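You operate a simulated robot arm through the tools that you are given. There is no shell and no other tool.

Carry out the task below with a simulated robot arm. There is one attempt and no reset: what you move stays moved.

## Task
Press the blue sealed bearing flush into the block.
Fine: seat it, push the table under the ram, pull the lever and lift it back up; the other bearing stays.

Only the result counts: the job must be done as asked and must still hold three seconds after the hand-in. Knocking over, shifting, dropping, spilling or breaking anything else fails it.

## Robot
A 7-joint arm with a two-finger parallel gripper, fixed in place. Base frame: the origin is on the floor under the middle of its stand, x ahead of it, y to its left, z up. Readings come in cm, rad, newtons and seconds.
With the tool pointing down near the work surface it reaches from about 10 to 88 cm from the base axis. Its first joint turns from -2.007 to 2.007 rad. Payload 3.91 kg.
Tool frame: the origin (TCP) lies between the finger pads and is the grasp point; the fingertips stand 3 cm ahead of it; z points along the fingers, y is the line along which they close. Largest opening 11 cm; finger width 2, thickness 1; the body of the gripper, 4.8 by 11.2 cm, starts 5.5 cm behind the TCP.
Orientation is that of the tool frame in the base frame, as a unit quaternion [w, x, y, z]. With the fingers straight down and closing along the base's y, the tool's x points along the base's -x, its y along +y and its z along -z.

## Interface
- The arm moves only by the tool move_arm. Its arguments are lists of equal length, an entry for each row: "translation": the shift along the tool's x, y, z in cm, a list of three; "rotation": the turn, a rotation vector about the tool's x, y, z in rad, a list of three; "gripper": the opening, from 0 (shut) to 1 (fully open). In form: {"translation": [[dx, dy, dz], ...], "rotation": [[ax, ay, az], ...], "gripper": [gripper, ...]}. A call has 1 to 20 rows; each row shifts and turns the commanded pose from where the row before left it, along the tool's axes as they then stand. Rows are played at 5 a second. More than 5 cm and 0.15 rad between two rows, or a gripper value outside its range, and nothing of the call is played. Where a pose cannot be reached the arm comes as near as it can. A force on the tool above 50 N (or 10 N above the force at the start of the call, whichever is more), or a blocked arm, ends the call early, and 0.2 s more pass. The fingers move at their own pace (about 15.3 cm/s each) and stop on an object; they squeeze with about 28 N. The grip force told is the motor's: it shows also when the fingers shut on nothing. Time passes only in rows, and 0.2 s behind the last, so rows that do not move let the fingers close. It gives the time, the measured TCP pose, the force on the tool (base axes), the opening and the grip force at its end, in the units of the frame above (readings bear some noise), with the torque about the TCP (base axes, N m) and any sound that the robot's microphone picked up.
- Cameras (640 x 400 px; columns grow to the right, rows downward): "scene" is fixed at [39.98, 65.43, 150.47]; the picture's right is [-0.82, -0.58, 0.00], its down [-0.25, 0.36, -0.90] and it looks along [0.52, -0.73, -0.44] (base axes); focal length 246 px, centre (320, 200). "wrist" rides on the gripper at [7.2, 1.7, -10.3] in the tool frame; the picture's right is [-0.23, 0.97, 0.00], its down [-0.76, -0.18, -0.62] and it looks along [-0.61, -0.14, 0.78] (tool axes); focal length 222 px, centre (320, 200). There is no depth. A picture from a camera that has moved, and an enlarged one, comes with that camera's place and axes in the base frame and with its lens. The place of the scene camera against the robot may be out by one fixed shift of up to 1.2 cm in any direction.
- get_image(camera): a new picture of that camera. The clock stands still meanwhile.
- slide_trunk(by): slides the trunk up (or, below 0, down) by that many cm; the arm rides with it, the base frame stays. It gives what a move gives, with no picture.
- enlarge(camera, box): a new picture of the part [left, top, right, bottom] of that camera's present view, enlarged. The clock stands still meanwhile.
- job_done(): hands the job in; it is judged then, once.

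Nothing tells you positions but the pictures and the camera data. Unless the task says otherwise, let go and move clear before handing in.

The tools are called after "Call:" as a command line: name --argument value ..., lists and objects as JSON in quotes. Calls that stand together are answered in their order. move_arm: Moves the arm, as the interface text tells. Its arguments: {"type":"object","properties":{"translation":{"type":"array","items":{"type":"array","items":{"type":"number"}}},"rotation":{"type":"array","items":{"type":"array","items":{"type":"number"}}},"gripper":{"type":"array","items":{"type":"number"}}},"required":["translation","rotation","gripper"]} The other tools are called the same way: slide_trunk (by) moves the trunk up or down; get_image (camera) takes a picture; enlarge (camera, box) takes an enlarged picture of a part of a camera's view; job_done () hands the job in.

At the start:

```text
time: 0.0
position: [66.51, -2.22, 144.72]
orientation: [0.0, -0.001, 1.0, 0.0]
force: [0.2, 0.1, 0.4]
wrist_torque: [0.04, -0.02, -0.03]
opening: 10.96
gripper_force: 0.0
trunk travel left (down, up): [-87.5, 11.5]
```

scene: 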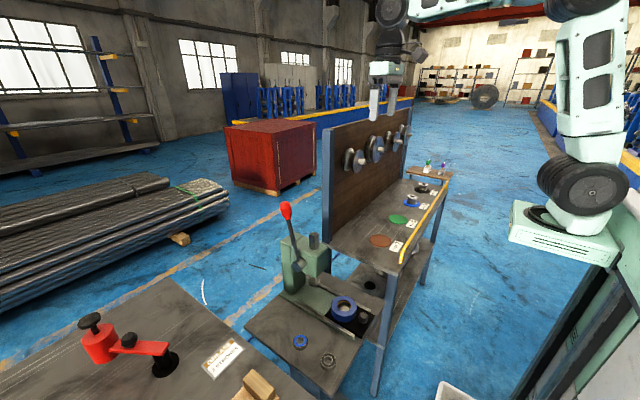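
wrist: 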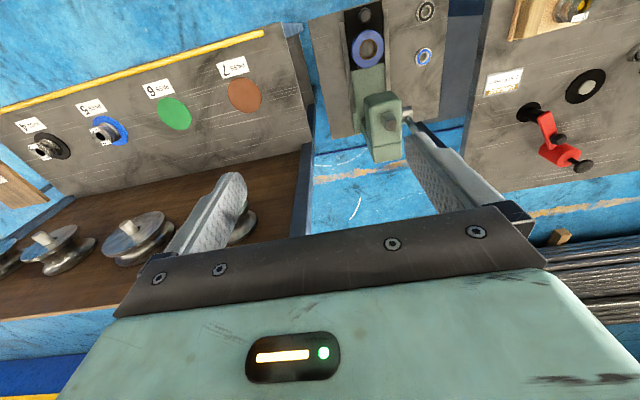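

I see a small arbor press on a bench in front of the robot, with a blue sealed bearing and a grey open bearing lying next to it and a block with a blue ring on the press table. I'll look closer first.

Call:
enlarge --camera "scene" --box '[230, 190, 430, 400]'

Call:
enlarge --camera "wrist" --box '[300, 0, 480, 170]'

```text
1.90 times, centred on (330, 295) of scene
camera zoom: at [39.98, 65.43, 150.47], right [-0.82, -0.58, 0.0], down [-0.25, 0.36, -0.9], along [0.52, -0.73, -0.44], focal length 469 px, centre (301, 19)
```

zoom: 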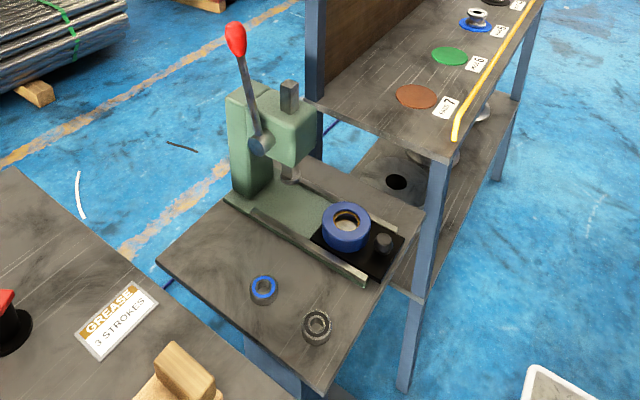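

```text
2.35 times, centred on (390, 85) of wrist
camera zoom: at [59.26, -0.62, 154.98], right [0.23, 0.97, 0.0], down [0.76, -0.18, 0.62], along [0.61, -0.14, -0.78], focal length 523 px, centre (155, 471)
```

zoom: 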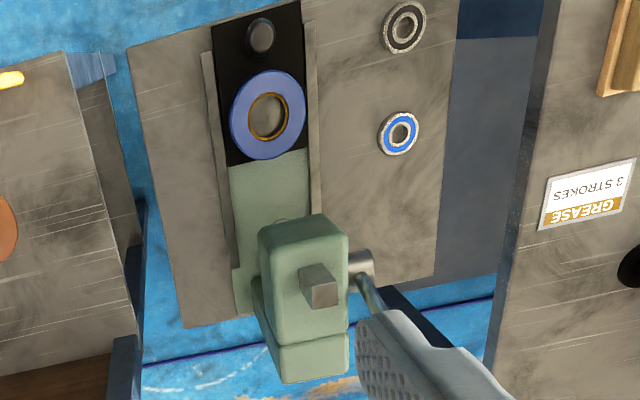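

The press bench surface is at about z = 75 cm. I put the blue bearing near (74, 28), the block near (68, 11.5), the ram at about (81, 11.5) and the lever pivot at about (83, 18, 94). Before lowering the trunk I'll move the arm clear of the shelf and look again.

Call:
move_arm --translation '[[3, 3.5, 0], [3, 3.5, 0], [3, 3.5, 0], [3, 3.5, 0], [3, 3.5, 0], [3, 3.5, 0]]' --rotation '[[0, 0, 0], [0, 0, 0], [0, 0, 0], [0, 0, 0], [0, 0, 0], [0, 0, 0]]' --gripper '[1, 1, 1, 1, 1, 1]'

Call:
get_image --camera "wrist"

Call:
get_image --camera "scene"

```text
time: 1.4
position: [48.4, 18.84, 144.95]
orientation: [0.001, 0.0, 1.0, 0.001]
force: [0.3, 0.0, -0.7]
wrist_torque: [0.01, 0.03, 0.03]
opening: 10.97
gripper_force: 0.1
trunk travel left (down, up): [-87.5, 11.5]
```

```text
taken
camera wrist: at [41.11, 20.48, 155.22], right [0.23, 0.97, 0.0], down [0.76, -0.18, 0.62], along [0.61, -0.14, -0.78], focal length 222 px, centre (320, 200)
```

wrist: 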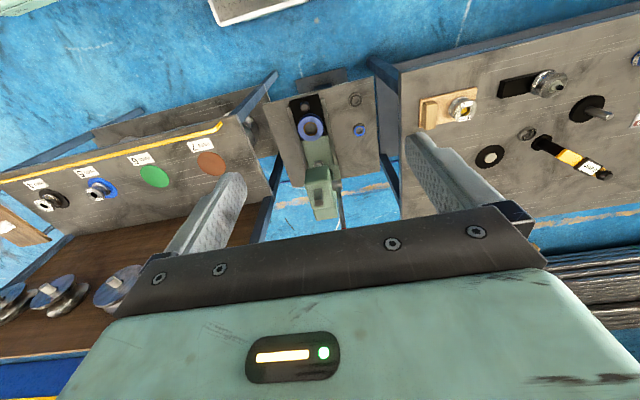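

```text
taken
```

scene: 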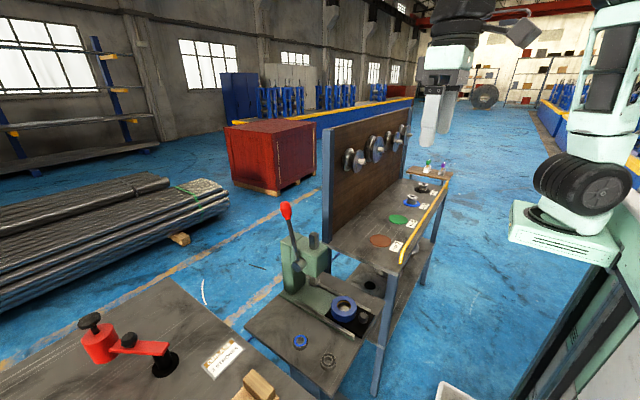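

The path down is clear here: the shelf is off to the right and the press bench is ahead. I'll lower the trunk by 40 cm and look again.

Call:
slide_trunk --by -40

Call:
get_image --camera "wrist"

Call:
get_image --camera "scene"

```text
time: 5.2
position: [48.39, 18.75, 104.9]
orientation: [0.0, -0.001, 1.0, 0.0]
force: [0.6, -1.0, -0.6]
wrist_torque: [0.02, -0.04, -0.01]
opening: 11.01
gripper_force: 0.1
trunk travel left (down, up): [-47.5, 51.5]
```

```text
taken
camera wrist: at [41.14, 20.5, 115.21], right [0.23, 0.97, 0.0], down [0.76, -0.18, 0.62], along [0.61, -0.14, -0.78], focal length 222 px, centre (320, 200)
```

wrist: 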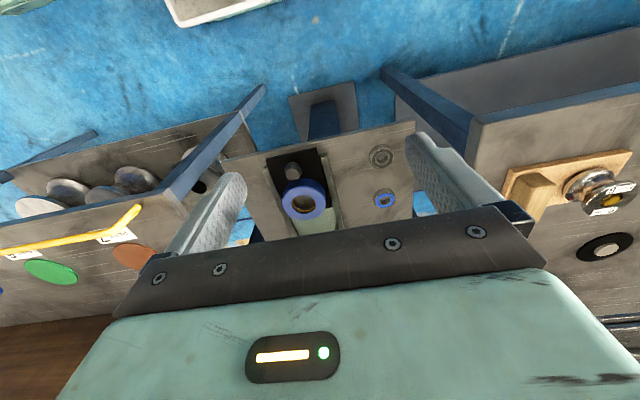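

```text
taken
```

scene: 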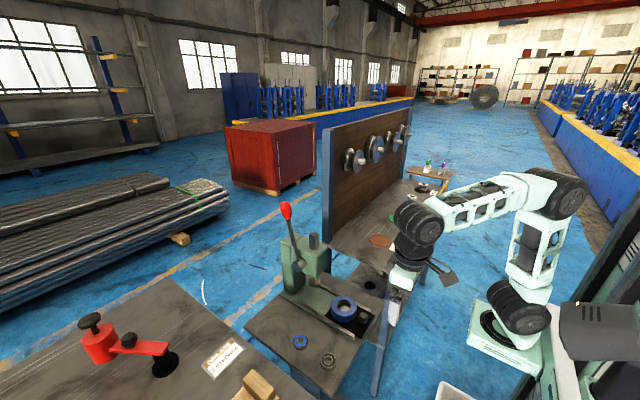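

The bench, the block and both bearings are in view. I'll move in above the near side of the bench for a closer look.

Call:
move_arm --translation '[[-2.8, 1.8, 2], [-2.8, 1.8, 2], [-2.8, 1.8, 2], [-2.8, 1.8, 2], [-2.8, 1.8, 2], [0, 0, 0]]' --rotation '[[0, 0, 0], [0, 0, 0], [0, 0, 0], [0, 0, 0], [0, 0, 0], [0, 0, 0]]' --gripper '[1, 1, 1, 1, 1, 1]'

Call:
get_image --camera "wrist"

Call:
get_image --camera "scene"

```text
time: 6.6
position: [62.56, 27.97, 94.87]
orientation: [0.001, -0.002, 1.0, 0.0]
force: [1.6, 0.4, 0.4]
wrist_torque: [-0.02, 0.02, -0.01]
opening: 11.0
gripper_force: 0.0
trunk travel left (down, up): [-47.5, 51.5]
```

```text
taken
camera wrist: at [55.31, 29.62, 105.22], right [0.23, 0.97, 0.0], down [0.76, -0.18, 0.62], along [0.61, -0.14, -0.78], focal length 222 px, centre (320, 200)
```

wrist: 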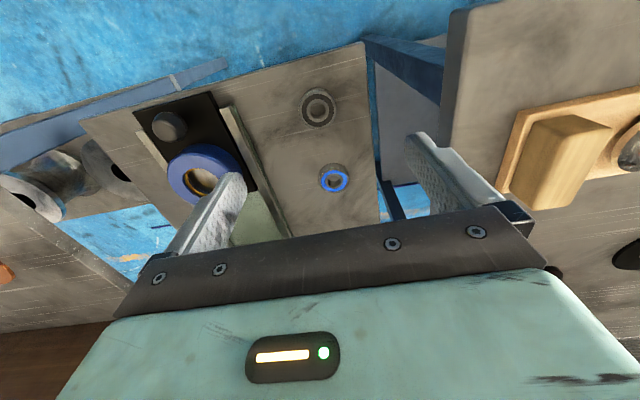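

```text
taken
```

scene: 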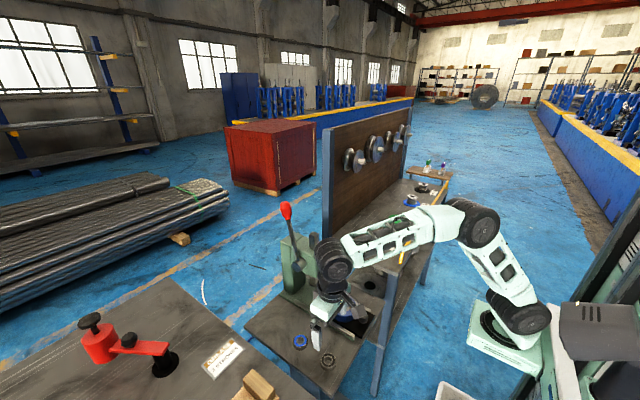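

Call:
enlarge --camera "wrist" --box '[130, 70, 390, 240]'

Call:
enlarge --camera "scene" --box '[240, 270, 400, 370]'

```text
2.35 times, centred on (260, 155) of wrist
camera zoom: at [55.31, 29.62, 105.22], right [0.23, 0.97, 0.0], down [0.76, -0.18, 0.62], along [0.61, -0.14, -0.78], focal length 523 px, centre (461, 306)
```

zoom: 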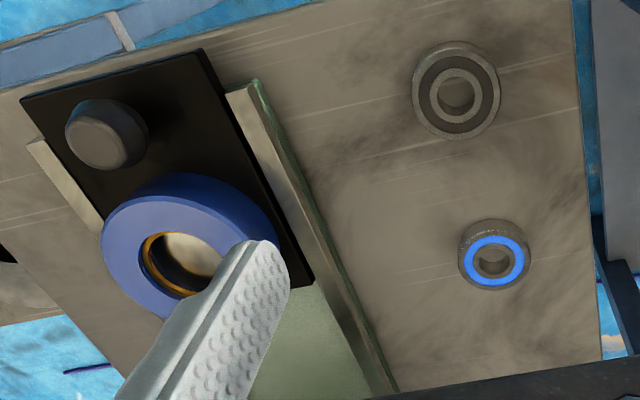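

```text
4.00 times, centred on (320, 320) of scene
camera zoom: at [39.98, 65.43, 150.47], right [-0.82, -0.58, 0.0], down [-0.25, 0.36, -0.9], along [0.52, -0.73, -0.44], focal length 985 px, centre (320, -280)
```

zoom: 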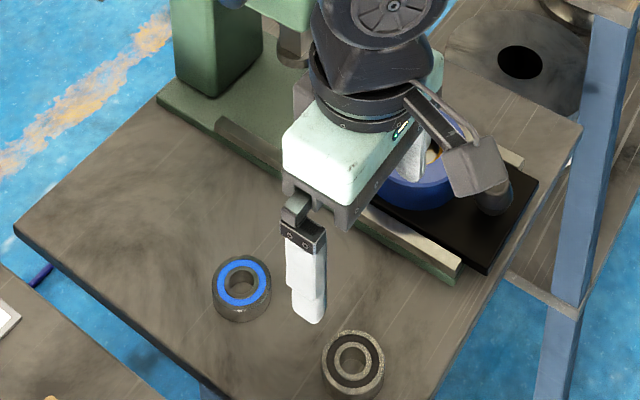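

The blue-sealed bearing is the smaller one, near (74, 27.4) with its top at about z = 77. The larger grey one, near (63, 27.5), must stay put. I'll move to hover above the blue bearing and check the alignment with the wrist camera.

Call:
move_arm --translation '[[-2.8, -0.15, 2], [-2.8, -0.15, 2], [-2.8, -0.15, 2], [-2.8, -0.15, 2], [0, 0, 0]]' --rotation '[[0, 0, 0], [0, 0, 0], [0, 0, 0], [0, 0, 0], [0, 0, 0]]' --gripper '[1, 1, 1, 1, 1]'

Call:
get_image --camera "wrist"

Call:
enlarge --camera "scene" --box '[240, 190, 400, 370]'

```text
time: 7.8
position: [73.7, 27.54, 86.99]
orientation: [-0.001, 0.0, 1.0, 0.001]
force: [-0.1, -0.6, 0.5]
wrist_torque: [0.0, 0.0, 0.01]
opening: 11.02
gripper_force: 0.1
trunk travel left (down, up): [-47.5, 51.5]
```

```text
taken
camera wrist: at [66.35, 29.15, 97.23], right [0.23, 0.97, 0.0], down [0.76, -0.18, 0.62], along [0.61, -0.14, -0.78], focal length 222 px, centre (320, 200)
```

wrist: 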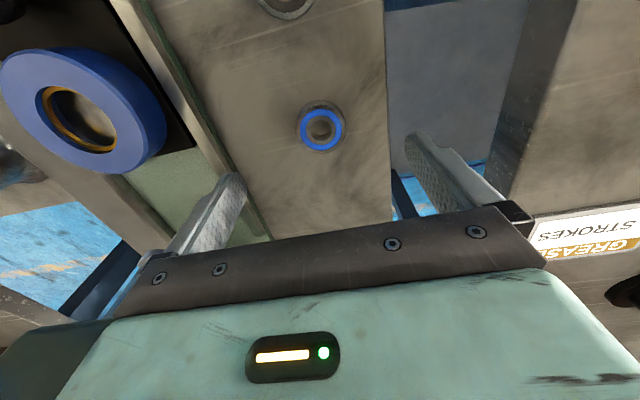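

```text
2.22 times, centred on (320, 280) of scene
camera zoom: at [39.98, 65.43, 150.47], right [-0.82, -0.58, 0.0], down [-0.25, 0.36, -0.9], along [0.52, -0.73, -0.44], focal length 547 px, centre (320, 22)
```

zoom: 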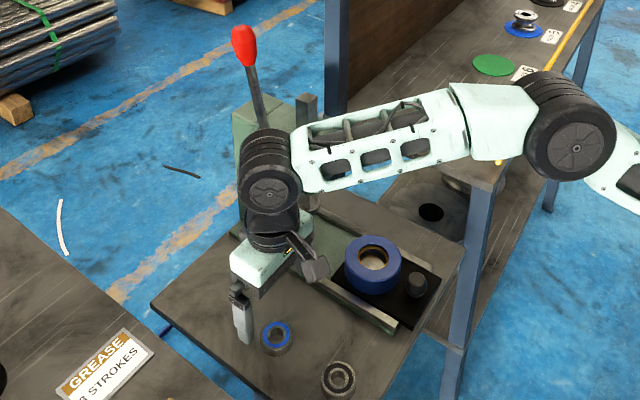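

Call:
enlarge --camera "wrist" --box '[270, 80, 370, 170]'

Call:
enlarge --camera "wrist" --box '[0, 0, 240, 200]'

Call:
enlarge --camera "scene" --box '[290, 310, 360, 370]'

```text
4.44 times, centred on (320, 125) of wrist
camera zoom: at [66.35, 29.15, 97.23], right [0.23, 0.97, 0.0], down [0.76, -0.18, 0.62], along [0.61, -0.14, -0.78], focal length 987 px, centre (320, 533)
```

zoom: 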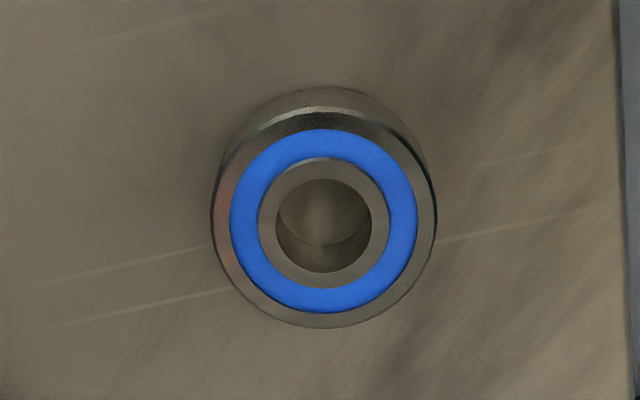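

```text
2.00 times, centred on (120, 100) of wrist
camera zoom: at [66.35, 29.15, 97.23], right [0.23, 0.97, 0.0], down [0.76, -0.18, 0.62], along [0.61, -0.14, -0.78], focal length 444 px, centre (720, 400)
```

zoom: 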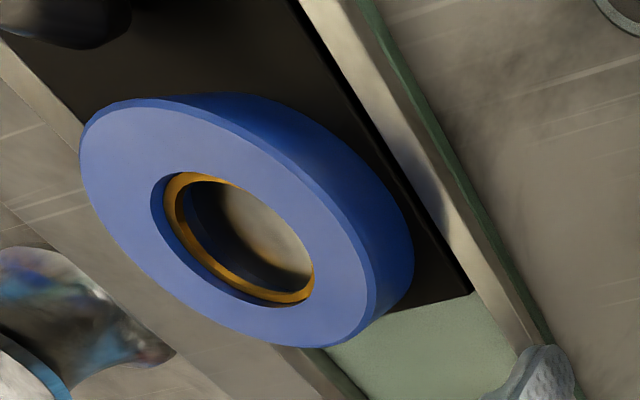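

```text
6.67 times, centred on (325, 340) of scene
camera zoom: at [39.98, 65.43, 150.47], right [-0.82, -0.58, 0.0], down [-0.25, 0.36, -0.9], along [0.52, -0.73, -0.44], focal length 1641 px, centre (287, -733)
```

zoom: 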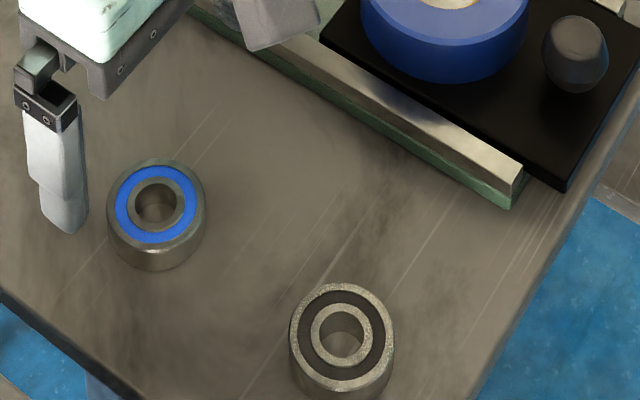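

The wrist camera puts the blue bearing at x≈73.8, y≈27.5, with an OD of about 4.7 cm and its top at about z = 77. I'll go down with the fingers partly closed and grip only its upper part.

Call:
move_arm --translation '[[-0.1, 0, 2.5], [0, 0, 2.5], [0, 0, 1.2], [0, 0, 0]]' --rotation '[[0, 0, 0], [0, 0, 0], [0, 0, 0], [0, 0, 0]]' --gripper '[0.65, 0.65, 0.65, 0.65]'

Call:
get_image --camera "wrist"

Call:
enlarge --camera "scene" --box '[270, 300, 360, 370]'

```text
time: 8.8
position: [73.72, 27.48, 80.74]
orientation: [0.0, -0.001, 1.0, 0.0]
force: [0.6, 0.1, -0.5]
wrist_torque: [-0.02, 0.02, -0.02]
opening: 7.17
gripper_force: 0.1
trunk travel left (down, up): [-47.5, 51.5]
```

```text
taken
camera wrist: at [66.44, 29.11, 90.99], right [0.23, 0.97, 0.0], down [0.76, -0.18, 0.62], along [0.61, -0.14, -0.78], focal length 222 px, centre (320, 200)
```

wrist: 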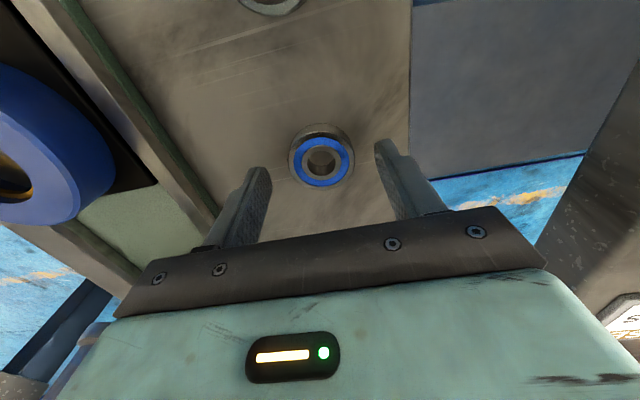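

```text
5.71 times, centred on (315, 335) of scene
camera zoom: at [39.98, 65.43, 150.47], right [-0.82, -0.58, 0.0], down [-0.25, 0.36, -0.9], along [0.52, -0.73, -0.44], focal length 1407 px, centre (349, -571)
```

zoom: 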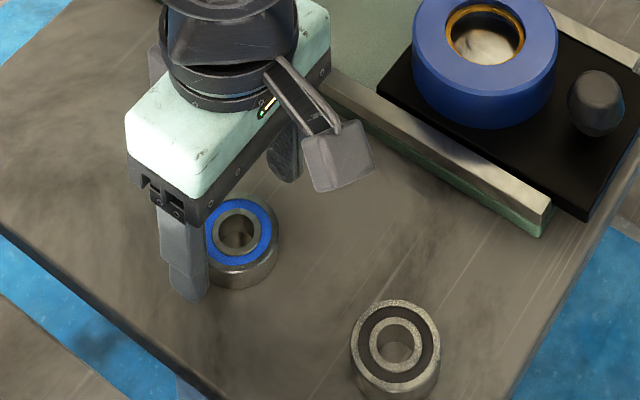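

The bearing sits at (73.8, 27.46), centred between the fingers. I'll go down 1.35 cm and close on its upper rim.

Call:
move_arm --translation '[[0, 0, 0.7], [0, 0, 0.65], [0, 0, 0], [0, 0, 0], [0, 0, 0], [0, 0, 0]]' --rotation '[[0, 0, 0], [0, 0, 0], [0, 0, 0], [0, 0, 0], [0, 0, 0], [0, 0, 0]]' --gripper '[0.65, 0.65, 0.65, 0.3, 0.3, 0.3]'

Call:
get_image --camera "wrist"

Call:
enlarge --camera "scene" --box '[270, 300, 360, 370]'

```text
time: 10.2
position: [73.75, 27.47, 79.34]
orientation: [0.0, -0.001, 1.0, 0.0]
force: [-0.6, 0.0, 1.1]
wrist_torque: [0.09, 0.02, -0.01]
opening: 4.59
gripper_force: 27.8
trunk travel left (down, up): [-47.5, 51.5]
```

```text
taken
camera wrist: at [66.46, 29.01, 89.69], right [0.23, 0.97, 0.0], down [0.76, -0.18, 0.62], along [0.61, -0.14, -0.78], focal length 222 px, centre (320, 200)
```

wrist: 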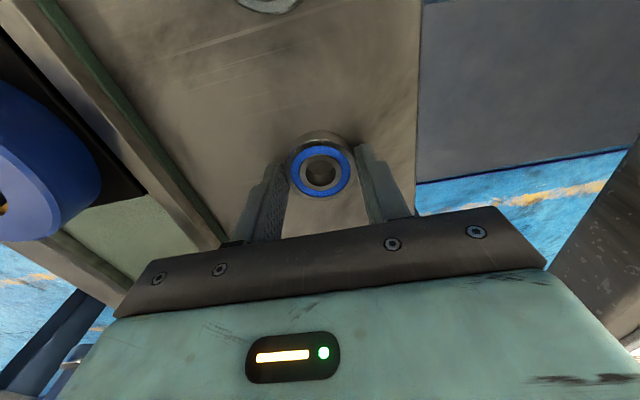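

```text
5.71 times, centred on (315, 335) of scene
camera zoom: at [39.98, 65.43, 150.47], right [-0.82, -0.58, 0.0], down [-0.25, 0.36, -0.9], along [0.52, -0.73, -0.44], focal length 1407 px, centre (349, -571)
```

zoom: 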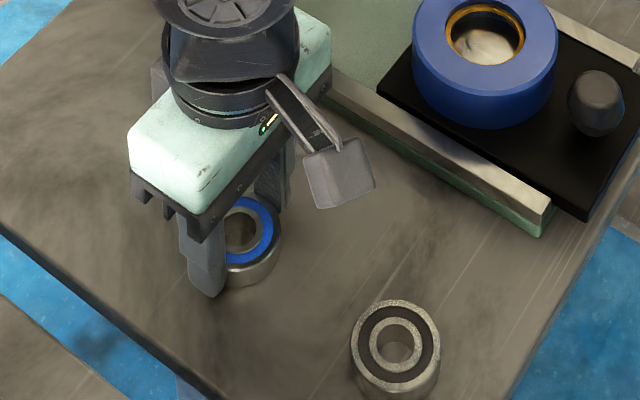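

I've gripped the bearing; the opening reads 4.6 cm at full grip force. I'll lift it straight up, then move to a spot beside the block to look into the bore.

Call:
move_arm --translation '[[0, 0, -1], [0, 0, -3], [0, 0, -4], [0, 0, -4], [0, 0, -2], [2, -3.2, 0], [2, -3.2, 0], [2, -3.2, 0], [0, 0, 0], [0, 0, 0]]' --rotation '[[0, 0, 0], [0, 0, 0], [0, 0, 0], [0, 0, 0], [0, 0, 0], [0, 0, 0], [0, 0, 0], [0, 0, 0], [0, 0, 0], [0, 0, 0]]' --gripper '[0.3, 0.3, 0.3, 0.3, 0.3, 0.3, 0.3, 0.3, 0.3, 0.3]'

Call:
get_image --camera "wrist"

Call:
enlarge --camera "scene" --box '[240, 190, 400, 370]'

```text
time: 12.4
position: [67.97, 17.42, 93.39]
orientation: [-0.001, -0.001, 1.0, 0.001]
force: [-0.1, -0.3, -2.0]
wrist_torque: [0.0, 0.01, 0.01]
opening: 4.59
gripper_force: 28.2
trunk travel left (down, up): [-47.5, 51.5]
```

```text
taken
camera wrist: at [60.48, 19.17, 103.55], right [0.23, 0.97, 0.0], down [0.76, -0.18, 0.62], along [0.61, -0.14, -0.78], focal length 222 px, centre (320, 200)
```

wrist: 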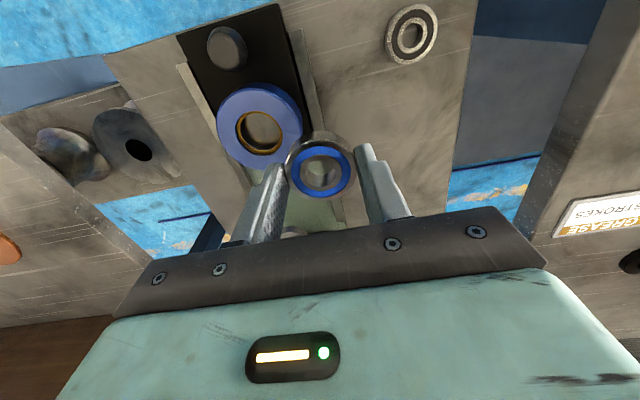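

```text
2.22 times, centred on (320, 280) of scene
camera zoom: at [39.98, 65.43, 150.47], right [-0.82, -0.58, 0.0], down [-0.25, 0.36, -0.9], along [0.52, -0.73, -0.44], focal length 547 px, centre (320, 22)
```

zoom: 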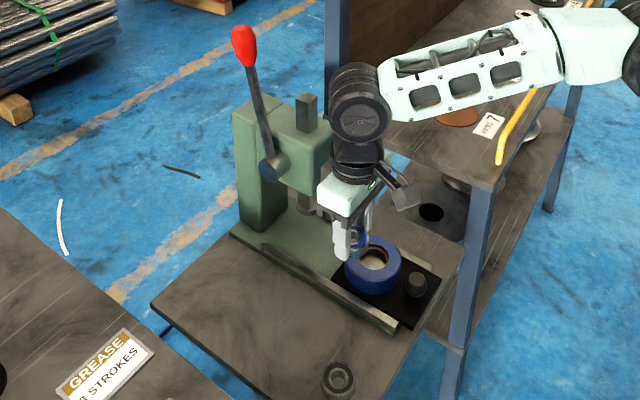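

Call:
enlarge --camera "wrist" --box '[170, 60, 370, 220]'

Call:
enlarge --camera "scene" --box '[290, 270, 360, 330]'

```text
2.50 times, centred on (270, 140) of wrist
camera zoom: at [60.48, 19.17, 103.55], right [0.23, 0.97, 0.0], down [0.76, -0.18, 0.62], along [0.61, -0.14, -0.78], focal length 555 px, centre (445, 350)
```

zoom: 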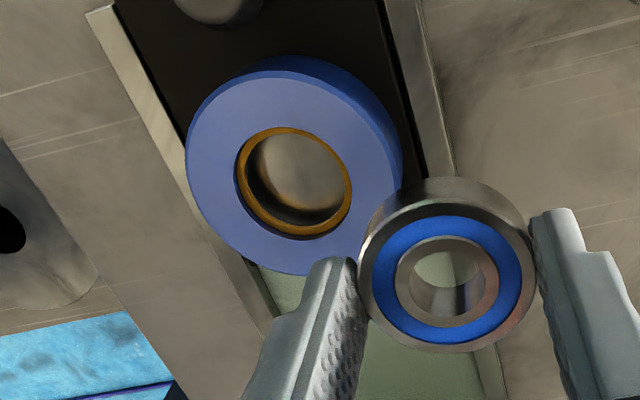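

```text
6.67 times, centred on (325, 300) of scene
camera zoom: at [39.98, 65.43, 150.47], right [-0.82, -0.58, 0.0], down [-0.25, 0.36, -0.9], along [0.52, -0.73, -0.44], focal length 1641 px, centre (287, -467)
```

zoom: 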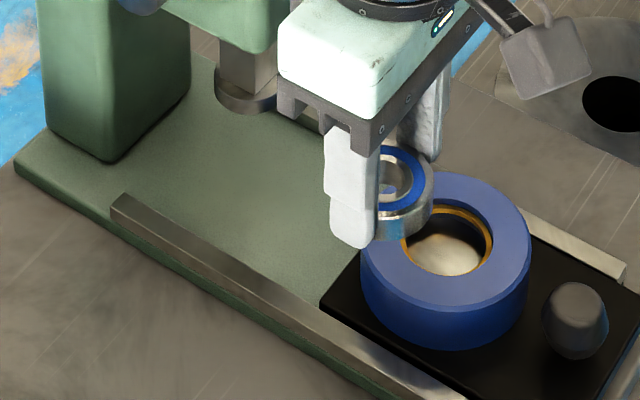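

The bearing is held level, and the bore is about 6.6 cm to the −y side at nearly the same x. I'll move over it and stop a little above the block to check alignment.

Call:
move_arm --translation '[[0, 0, 0], [0, -3.3, 0], [0, -3.3, 0], [0, 0, 2], [0, 0, 2], [0, 0, 2], [0, 0, 0], [0, 0, 0]]' --rotation '[[0, 0, 0], [0, 0, 0], [0, 0, 0], [0, 0, 0], [0, 0, 0], [0, 0, 0], [0, 0, 0], [0, 0, 0]]' --gripper '[0.3, 0.3, 0.3, 0.3, 0.3, 0.3, 0.3, 0.3]'

Call:
enlarge --camera "wrist" --box '[220, 60, 420, 220]'

Call:
enlarge --camera "scene" --box '[290, 270, 380, 330]'

```text
time: 14.2
position: [67.83, 11.14, 87.46]
orientation: [0.0, -0.001, 1.0, 0.0]
force: [-0.8, -0.9, -0.6]
wrist_torque: [0.01, 0.0, 0.04]
opening: 4.58
gripper_force: 28.6
trunk travel left (down, up): [-47.5, 51.5]
```

```text
2.50 times, centred on (320, 140) of wrist
camera zoom: at [60.49, 12.71, 97.64], right [0.23, 0.97, 0.0], down [0.76, -0.18, 0.62], along [0.61, -0.14, -0.78], focal length 555 px, centre (320, 350)
```

zoom: 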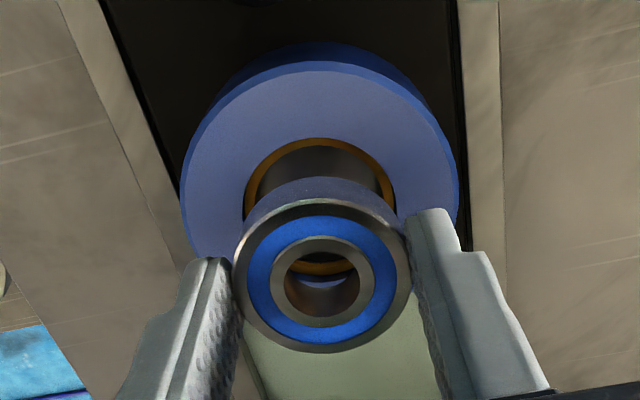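

```text
6.67 times, centred on (335, 300) of scene
camera zoom: at [39.98, 65.43, 150.47], right [-0.82, -0.58, 0.0], down [-0.25, 0.36, -0.9], along [0.52, -0.73, -0.44], focal length 1641 px, centre (220, -467)
```

zoom: 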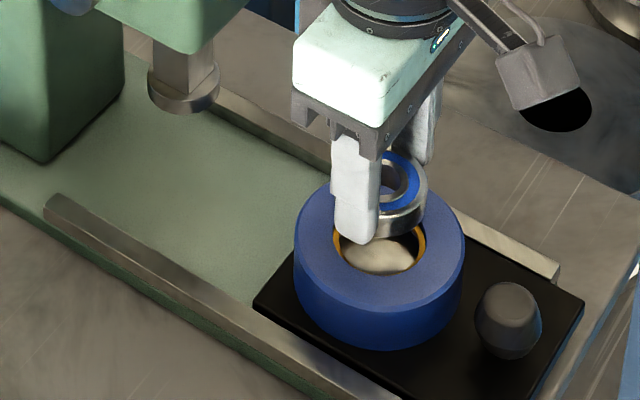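

The camera puts the bore centre at about (67.9, 10.95) with the block top at about z = 81. The held bearing is within about 1 mm of it. I'll nudge slightly and lower to just above the bore for a closer check.

Call:
move_arm --translation '[[-0.07, -0.06, 1.0], [0, 0, 1.0], [0, 0, 0], [0, 0, 0]]' --rotation '[[0, 0, 0], [0, 0, 0], [0, 0, 0], [0, 0, 0]]' --gripper '[0.3, 0.3, 0.3, 0.3]'

Call:
enlarge --camera "wrist" --box '[240, 80, 400, 210]'

Call:
enlarge --camera "scene" --box '[320, 280, 370, 320]'

```text
time: 15.2
position: [67.85, 11.04, 85.43]
orientation: [0.001, 0.0, 1.0, -0.001]
force: [0.1, -0.5, 0.5]
wrist_torque: [-0.02, -0.01, -0.01]
opening: 4.58
gripper_force: 27.8
trunk travel left (down, up): [-47.5, 51.5]
```

```text
3.08 times, centred on (320, 145) of wrist
camera zoom: at [60.54, 12.7, 95.62], right [0.23, 0.97, 0.0], down [0.76, -0.18, 0.62], along [0.61, -0.14, -0.78], focal length 684 px, centre (320, 369)
```

zoom: 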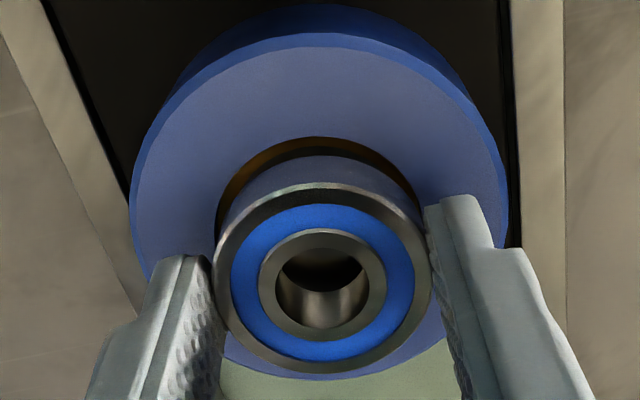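

```text
10.00 times, centred on (345, 300) of scene
camera zoom: at [39.98, 65.43, 150.47], right [-0.82, -0.58, 0.0], down [-0.25, 0.36, -0.9], along [0.52, -0.73, -0.44], focal length 2462 px, centre (70, -800)
```

zoom: 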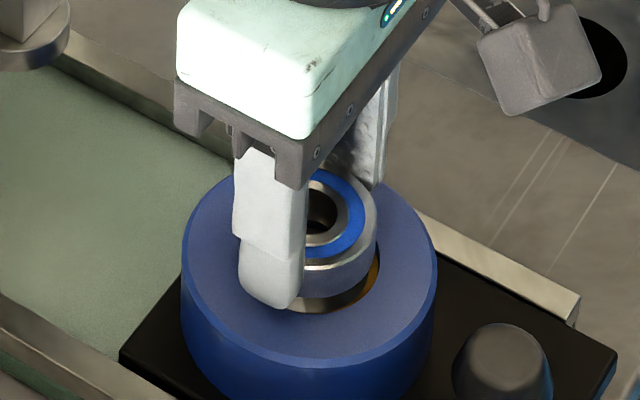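

Both cameras show the bearing within about 1 mm of the bore axis, slightly to the +y side, with a gap of about 0.6 cm. I'll make a tiny y correction and lower gently, watching the force.

Call:
move_arm --translation '[[0, -0.05, 0.2], [0, 0, 0.2], [0, 0, 0.2], [0, 0, 0]]' --rotation '[[0, 0, 0], [0, 0, 0], [0, 0, 0], [0, 0, 0]]' --gripper '[0.3, 0.3, 0.3, 0.3]'

Call:
enlarge --camera "wrist" --box '[270, 100, 370, 190]'

Call:
enlarge --camera "scene" --box '[320, 280, 370, 320]'

```text
time: 16.2
position: [67.84, 10.9, 84.83]
orientation: [0.0, -0.001, 1.0, 0.0]
force: [-1.2, -0.3, -0.3]
wrist_torque: [0.03, 0.02, 0.02]
opening: 4.61
gripper_force: 28.1
trunk travel left (down, up): [-47.5, 51.5]
```

```text
4.44 times, centred on (320, 145) of wrist
camera zoom: at [60.56, 12.59, 95.01], right [0.23, 0.97, 0.0], down [0.76, -0.18, 0.62], along [0.61, -0.14, -0.78], focal length 987 px, centre (320, 444)
```

zoom: 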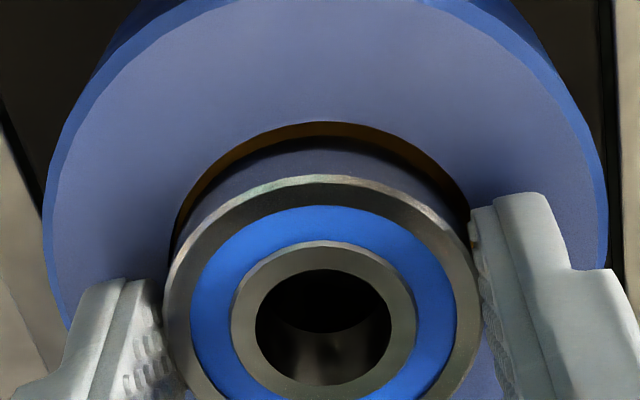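

```text
10.00 times, centred on (345, 300) of scene
camera zoom: at [39.98, 65.43, 150.47], right [-0.82, -0.58, 0.0], down [-0.25, 0.36, -0.9], along [0.52, -0.73, -0.44], focal length 2462 px, centre (70, -800)
```

zoom: 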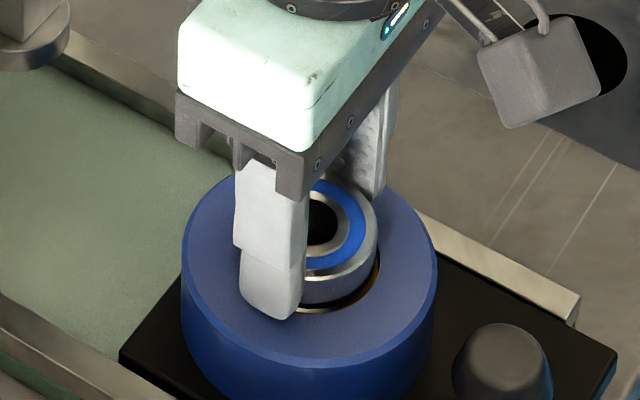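

The gap is now only 1–3 mm. Both views suggest the bearing is about 0.7 mm too far in +x and about 0.6 mm too far in −y, so I'll correct that and keep lowering gently.

Call:
move_arm --translation '[[0.07, 0.06, 0], [0, 0, 0.15], [0, 0, 0.15], [0, 0, 0]]' --rotation '[[0, 0, 0], [0, 0, 0], [0, 0, 0], [0, 0, 0]]' --gripper '[0.3, 0.3, 0.3, 0.3]'

Call:
enlarge --camera "wrist" --box '[270, 100, 370, 190]'

Call:
enlarge --camera "scene" --box '[320, 280, 370, 320]'

```text
time: 17.2
position: [67.86, 10.95, 84.46]
orientation: [0.0, -0.001, 1.0, 0.0]
force: [0.3, -0.8, -0.4]
wrist_torque: [0.02, -0.01, 0.0]
opening: 4.59
gripper_force: 27.9
trunk travel left (down, up): [-47.5, 51.5]
```

```text
4.44 times, centred on (320, 145) of wrist
camera zoom: at [60.48, 12.63, 94.75], right [0.23, 0.97, 0.0], down [0.76, -0.18, 0.62], along [0.61, -0.14, -0.78], focal length 987 px, centre (320, 444)
```

zoom: 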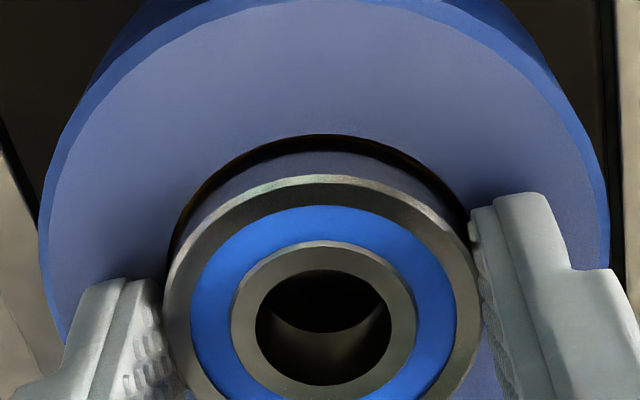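

```text
10.00 times, centred on (345, 300) of scene
camera zoom: at [39.98, 65.43, 150.47], right [-0.82, -0.58, 0.0], down [-0.25, 0.36, -0.9], along [0.52, -0.73, -0.44], focal length 2462 px, centre (70, -800)
```

zoom: 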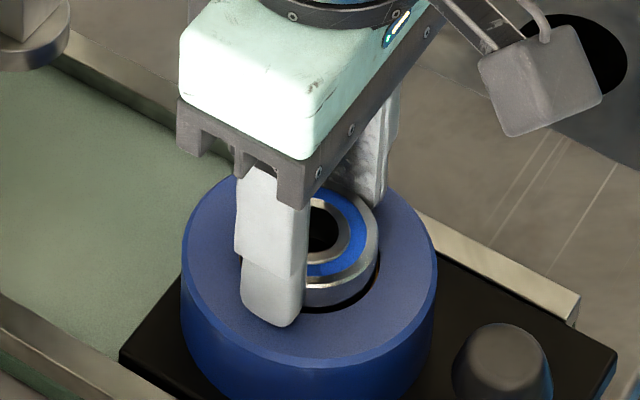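

Still no contact force, and the bearing is going concentrically into the mouth of the bore. I'll keep lowering in small steps.

Call:
move_arm --translation '[[0, 0.02, 0.1], [0, 0, 0.1], [0, 0, 0.1], [0, 0, 0]]' --rotation '[[0, 0, 0], [0, 0, 0], [0, 0, 0], [0, 0, 0]]' --gripper '[0.3, 0.3, 0.3, 0.3]'

Call:
enlarge --camera "wrist" --box '[270, 100, 370, 190]'

Call:
enlarge --camera "scene" --box '[320, 280, 370, 320]'

```text
time: 18.2
position: [67.82, 11.09, 84.42]
orientation: [0.002, -0.001, 1.0, 0.001]
force: [1.2, -4.2, 22.6]
wrist_torque: [-0.43, 0.15, -0.03]
opening: 4.6
gripper_force: 27.1
trunk travel left (down, up): [-47.5, 51.5]
```

```text
4.44 times, centred on (320, 145) of wrist
camera zoom: at [60.5, 12.68, 94.64], right [0.23, 0.97, 0.0], down [0.76, -0.18, 0.63], along [0.61, -0.14, -0.78], focal length 987 px, centre (320, 444)
```

zoom: 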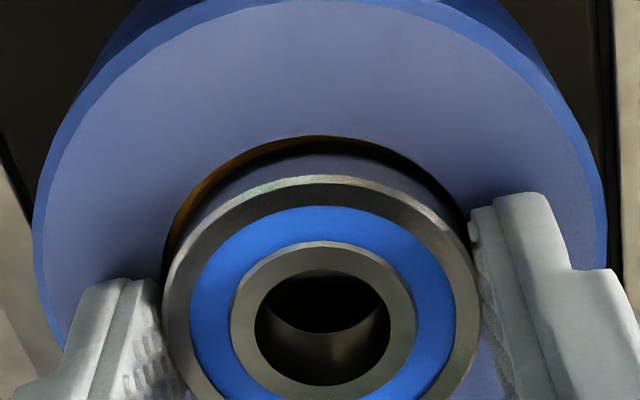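

```text
10.00 times, centred on (345, 300) of scene
camera zoom: at [39.98, 65.43, 150.47], right [-0.82, -0.58, 0.0], down [-0.25, 0.36, -0.9], along [0.52, -0.73, -0.44], focal length 2462 px, centre (70, -800)
```

zoom: 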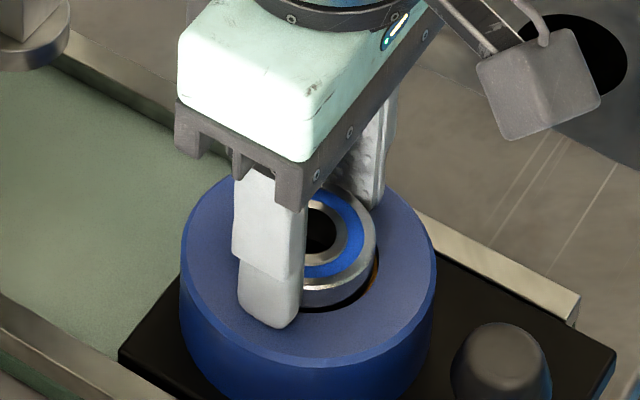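

The arm met 22 N of resistance. That is either the fingertips on the block's top face or the bearing on the bore's lip, so I'll zoom in before deciding.

Call:
enlarge --camera "wrist" --box '[285, 120, 355, 165]'

Call:
enlarge --camera "scene" --box '[336, 292, 364, 314]'

```text
8.89 times, centred on (320, 142) of wrist
camera zoom: at [60.5, 12.68, 94.64], right [0.23, 0.97, 0.0], down [0.76, -0.18, 0.63], along [0.61, -0.14, -0.78], focal length 1974 px, centre (320, 711)
```

zoom: 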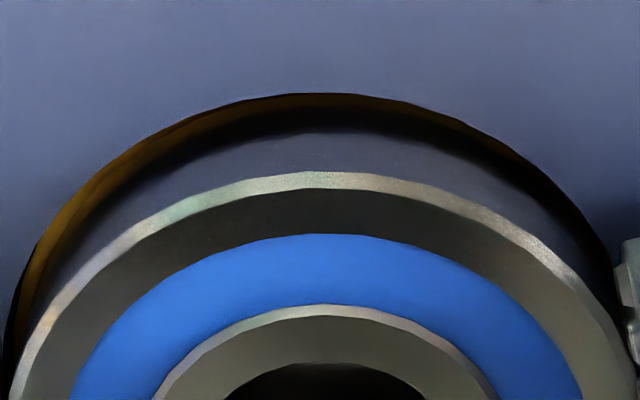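

```text
16.00 times, centred on (350, 303) of scene
camera zoom: at [39.98, 65.43, 150.47], right [-0.82, -0.58, 0.0], down [-0.25, 0.36, -0.9], along [0.52, -0.73, -0.44], focal length 3939 px, centre (-160, -1448)
```

zoom: 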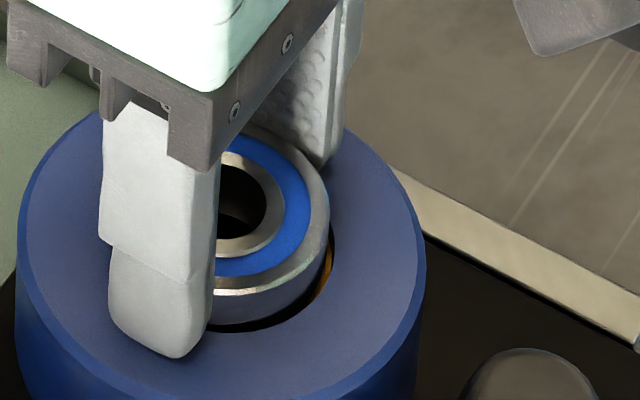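

The bearing seems to be in the mouth of the bore. I'll relieve the downward load without lifting, then open the fingers a little to see whether it stays level.

Call:
move_arm --translation '[[0, -0.05, -0.1], [0, 0, -0.07], [0, 0, 0]]' --rotation '[[0, 0, 0], [0, 0, 0], [0, 0, 0]]' --gripper '[0.3, 0.3, 0.3]'

Call:
enlarge --camera "wrist" --box '[270, 100, 370, 190]'

```text
time: 19.0
position: [67.86, 11.01, 84.38]
orientation: [0.001, 0.0, 1.0, 0.0]
force: [6.8, -0.1, 17.0]
wrist_torque: [-0.49, -0.08, 0.16]
opening: 4.57
gripper_force: 27.9
trunk travel left (down, up): [-47.5, 51.5]
```

```text
4.44 times, centred on (320, 145) of wrist
camera zoom: at [60.48, 12.67, 94.65], right [0.23, 0.97, 0.0], down [0.76, -0.18, 0.62], along [0.61, -0.14, -0.78], focal length 987 px, centre (320, 444)
```

zoom: 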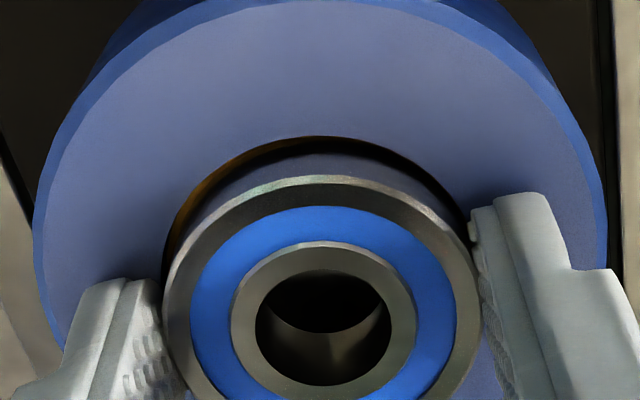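

The contact torque points to the −y fingertip resting on the block's top face, so the bearing should be about half a centimetre into the bore. I'll ease off a bit more and open the fingers.

Call:
move_arm --translation '[[0, 0, -0.1], [0, 0, 0], [0, 0, 0], [0, 0, 0]]' --rotation '[[0, 0, 0], [0, 0, 0], [0, 0, 0], [0, 0, 0]]' --gripper '[0.3, 0.3, 0.46, 0.46]'

Call:
enlarge --camera "wrist" --box '[270, 100, 370, 190]'

Call:
enlarge --camera "scene" --box '[320, 280, 370, 320]'

```text
time: 20.0
position: [67.78, 11.0, 84.33]
orientation: [-0.002, -0.001, 1.0, 0.0]
force: [-0.6, -0.4, -0.5]
wrist_torque: [0.02, 0.02, -0.02]
opening: 5.05
gripper_force: 0.1
trunk travel left (down, up): [-47.5, 51.5]
```

```text
4.44 times, centred on (320, 145) of wrist
camera zoom: at [60.45, 12.64, 94.67], right [0.23, 0.97, 0.0], down [0.76, -0.18, 0.62], along [0.61, -0.14, -0.78], focal length 987 px, centre (320, 444)
```

zoom: 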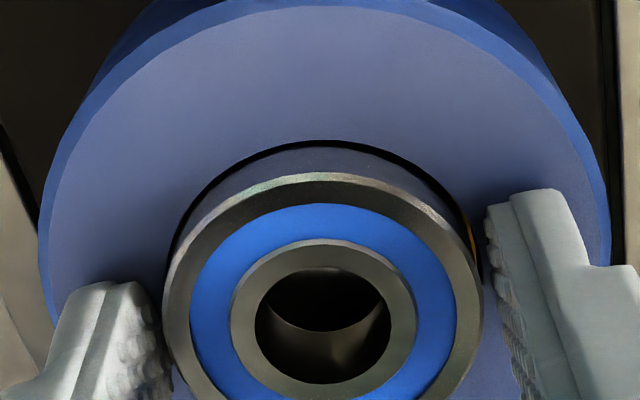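

```text
10.00 times, centred on (345, 300) of scene
camera zoom: at [39.98, 65.43, 150.47], right [-0.82, -0.58, 0.0], down [-0.25, 0.36, -0.9], along [0.52, -0.73, -0.44], focal length 2462 px, centre (70, -800)
```

zoom: 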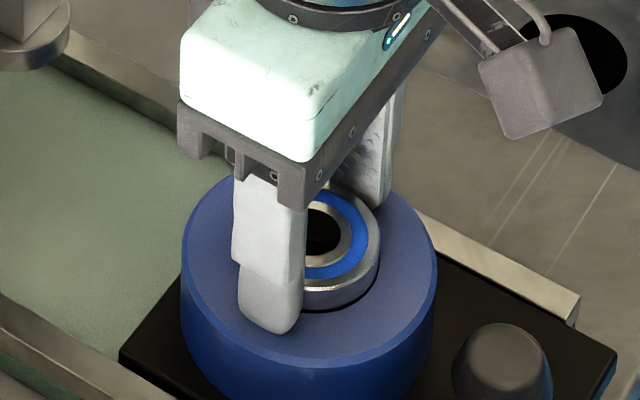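

The fingers are free and the bearing sits centred in the bore mouth with an even gap. I'll open wider, lift off and inspect it.

Call:
move_arm --translation '[[0, 0, -0.2], [0, 0, -0.5], [0, 0, -2], [0, 0, -3], [0, 0, -2.5], [0, 0, 0]]' --rotation '[[0, 0, 0], [0, 0, 0], [0, 0, 0], [0, 0, 0], [0, 0, 0], [0, 0, 0]]' --gripper '[0.6, 0.65, 0.65, 0.65, 0.65, 0.65]'

Call:
enlarge --camera "wrist" --box '[250, 70, 390, 180]'

Call:
enlarge --camera "scene" --box '[320, 280, 370, 320]'

```text
time: 21.4
position: [67.66, 10.82, 92.8]
orientation: [0.0, 0.001, 1.0, 0.0]
force: [-0.1, -0.3, 0.9]
wrist_torque: [0.04, 0.0, 0.04]
opening: 7.12
gripper_force: 0.0
trunk travel left (down, up): [-47.5, 51.5]
```

```text
3.64 times, centred on (320, 125) of wrist
camera zoom: at [60.36, 12.44, 103.07], right [0.23, 0.97, 0.0], down [0.76, -0.18, 0.62], along [0.61, -0.14, -0.78], focal length 808 px, centre (320, 473)
```

zoom: 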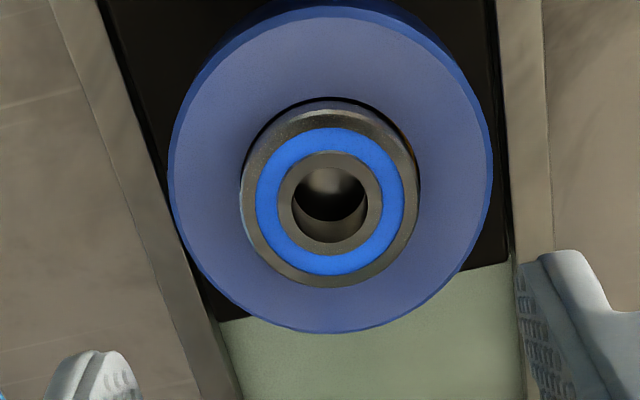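

```text
10.00 times, centred on (345, 300) of scene
camera zoom: at [39.98, 65.43, 150.47], right [-0.82, -0.58, 0.0], down [-0.25, 0.36, -0.9], along [0.52, -0.73, -0.44], focal length 2462 px, centre (70, -800)
```

zoom: 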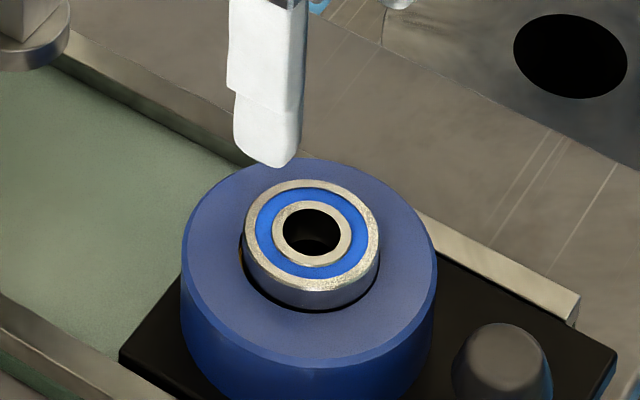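

Call:
enlarge --camera "wrist" --box '[295, 90, 355, 140]'

Call:
enlarge --camera "scene" --box '[332, 290, 364, 315]'

Call:
get_image --camera "wrist"

```text
8.00 times, centred on (325, 115) of wrist
camera zoom: at [60.36, 12.44, 103.07], right [0.23, 0.97, 0.0], down [0.76, -0.18, 0.62], along [0.61, -0.14, -0.78], focal length 1777 px, centre (280, 880)
```

zoom: 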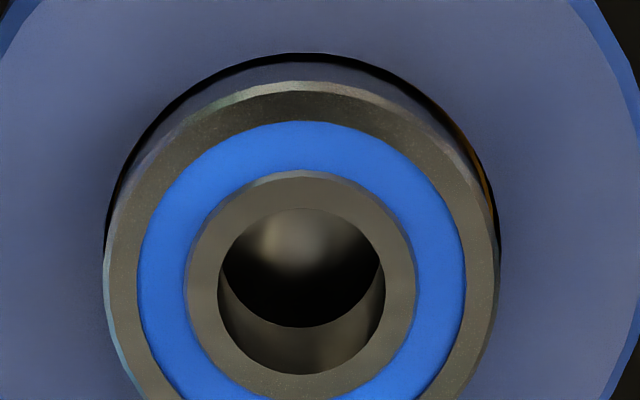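

```text
16.00 times, centred on (348, 302) of scene
camera zoom: at [39.98, 65.43, 150.47], right [-0.82, -0.58, 0.0], down [-0.25, 0.36, -0.9], along [0.52, -0.73, -0.44], focal length 3939 px, centre (-128, -1440)
```

zoom: 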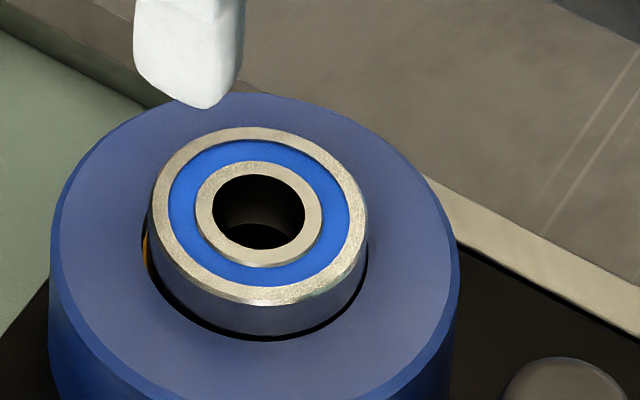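

```text
taken
camera wrist: at [60.36, 12.44, 103.07], right [0.23, 0.97, 0.0], down [0.76, -0.18, 0.62], along [0.61, -0.14, -0.78], focal length 222 px, centre (320, 200)
```

wrist: 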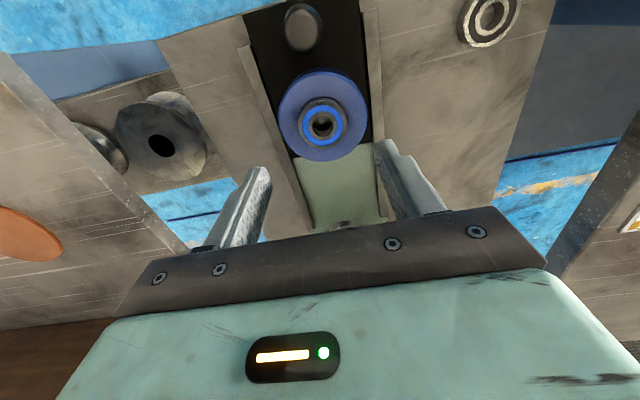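

The bearing is started concentrically in the bore and stands about 1 cm proud. The table's knob is at about (60.6, 11, 78–81). I'll back off toward the robot, close the fingers and tilt the hand about 30° so it can push the knob without meeting the press head.

Call:
move_arm --translation '[[4.2, 0, -0.2], [4.2, 0.03, 0], [4.2, 0.05, 0], [0, 0, 0], [0, 0, 0], [0, 0, 0], [0, 0, 0], [0, 0, 0]]' --rotation '[[0, 0, 0], [0, 0, 0], [0, 0, 0], [0, -0.131, 0], [0, -0.131, 0], [0, -0.131, 0], [0, -0.131, 0], [0, 0, 0]]' --gripper '[0.3, 0, 0, 0, 0, 0, 0, 0]'

Call:
get_image --camera "wrist"

Call:
enlarge --camera "scene" --box '[240, 190, 400, 370]'

```text
time: 23.2
position: [55.2, 11.07, 92.92]
orientation: [0.26, 0.001, 0.966, 0.0]
force: [0.4, 0.6, -0.2]
wrist_torque: [0.01, -0.02, -0.01]
opening: 0.01
gripper_force: 28.0
trunk travel left (down, up): [-47.5, 51.5]
```

```text
taken
camera wrist: at [43.62, 12.74, 98.11], right [0.2, 0.97, 0.11], down [0.35, -0.18, 0.92], along [0.92, -0.14, -0.37], focal length 222 px, centre (320, 200)
```

wrist: 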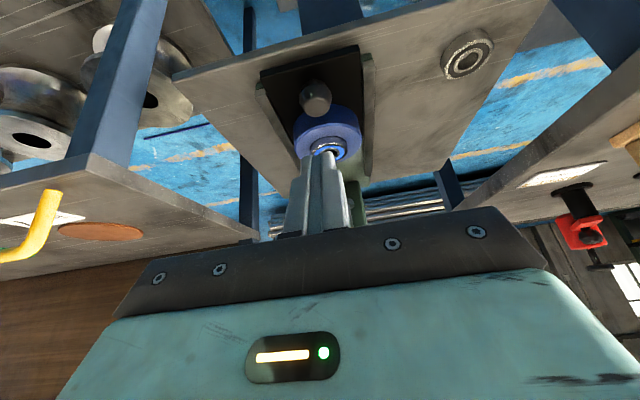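

```text
2.22 times, centred on (320, 280) of scene
camera zoom: at [39.98, 65.43, 150.47], right [-0.82, -0.58, 0.0], down [-0.25, 0.36, -0.9], along [0.52, -0.73, -0.44], focal length 547 px, centre (320, 22)
```

zoom: 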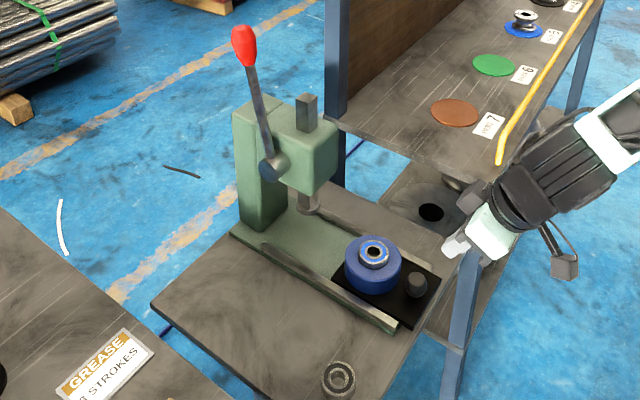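

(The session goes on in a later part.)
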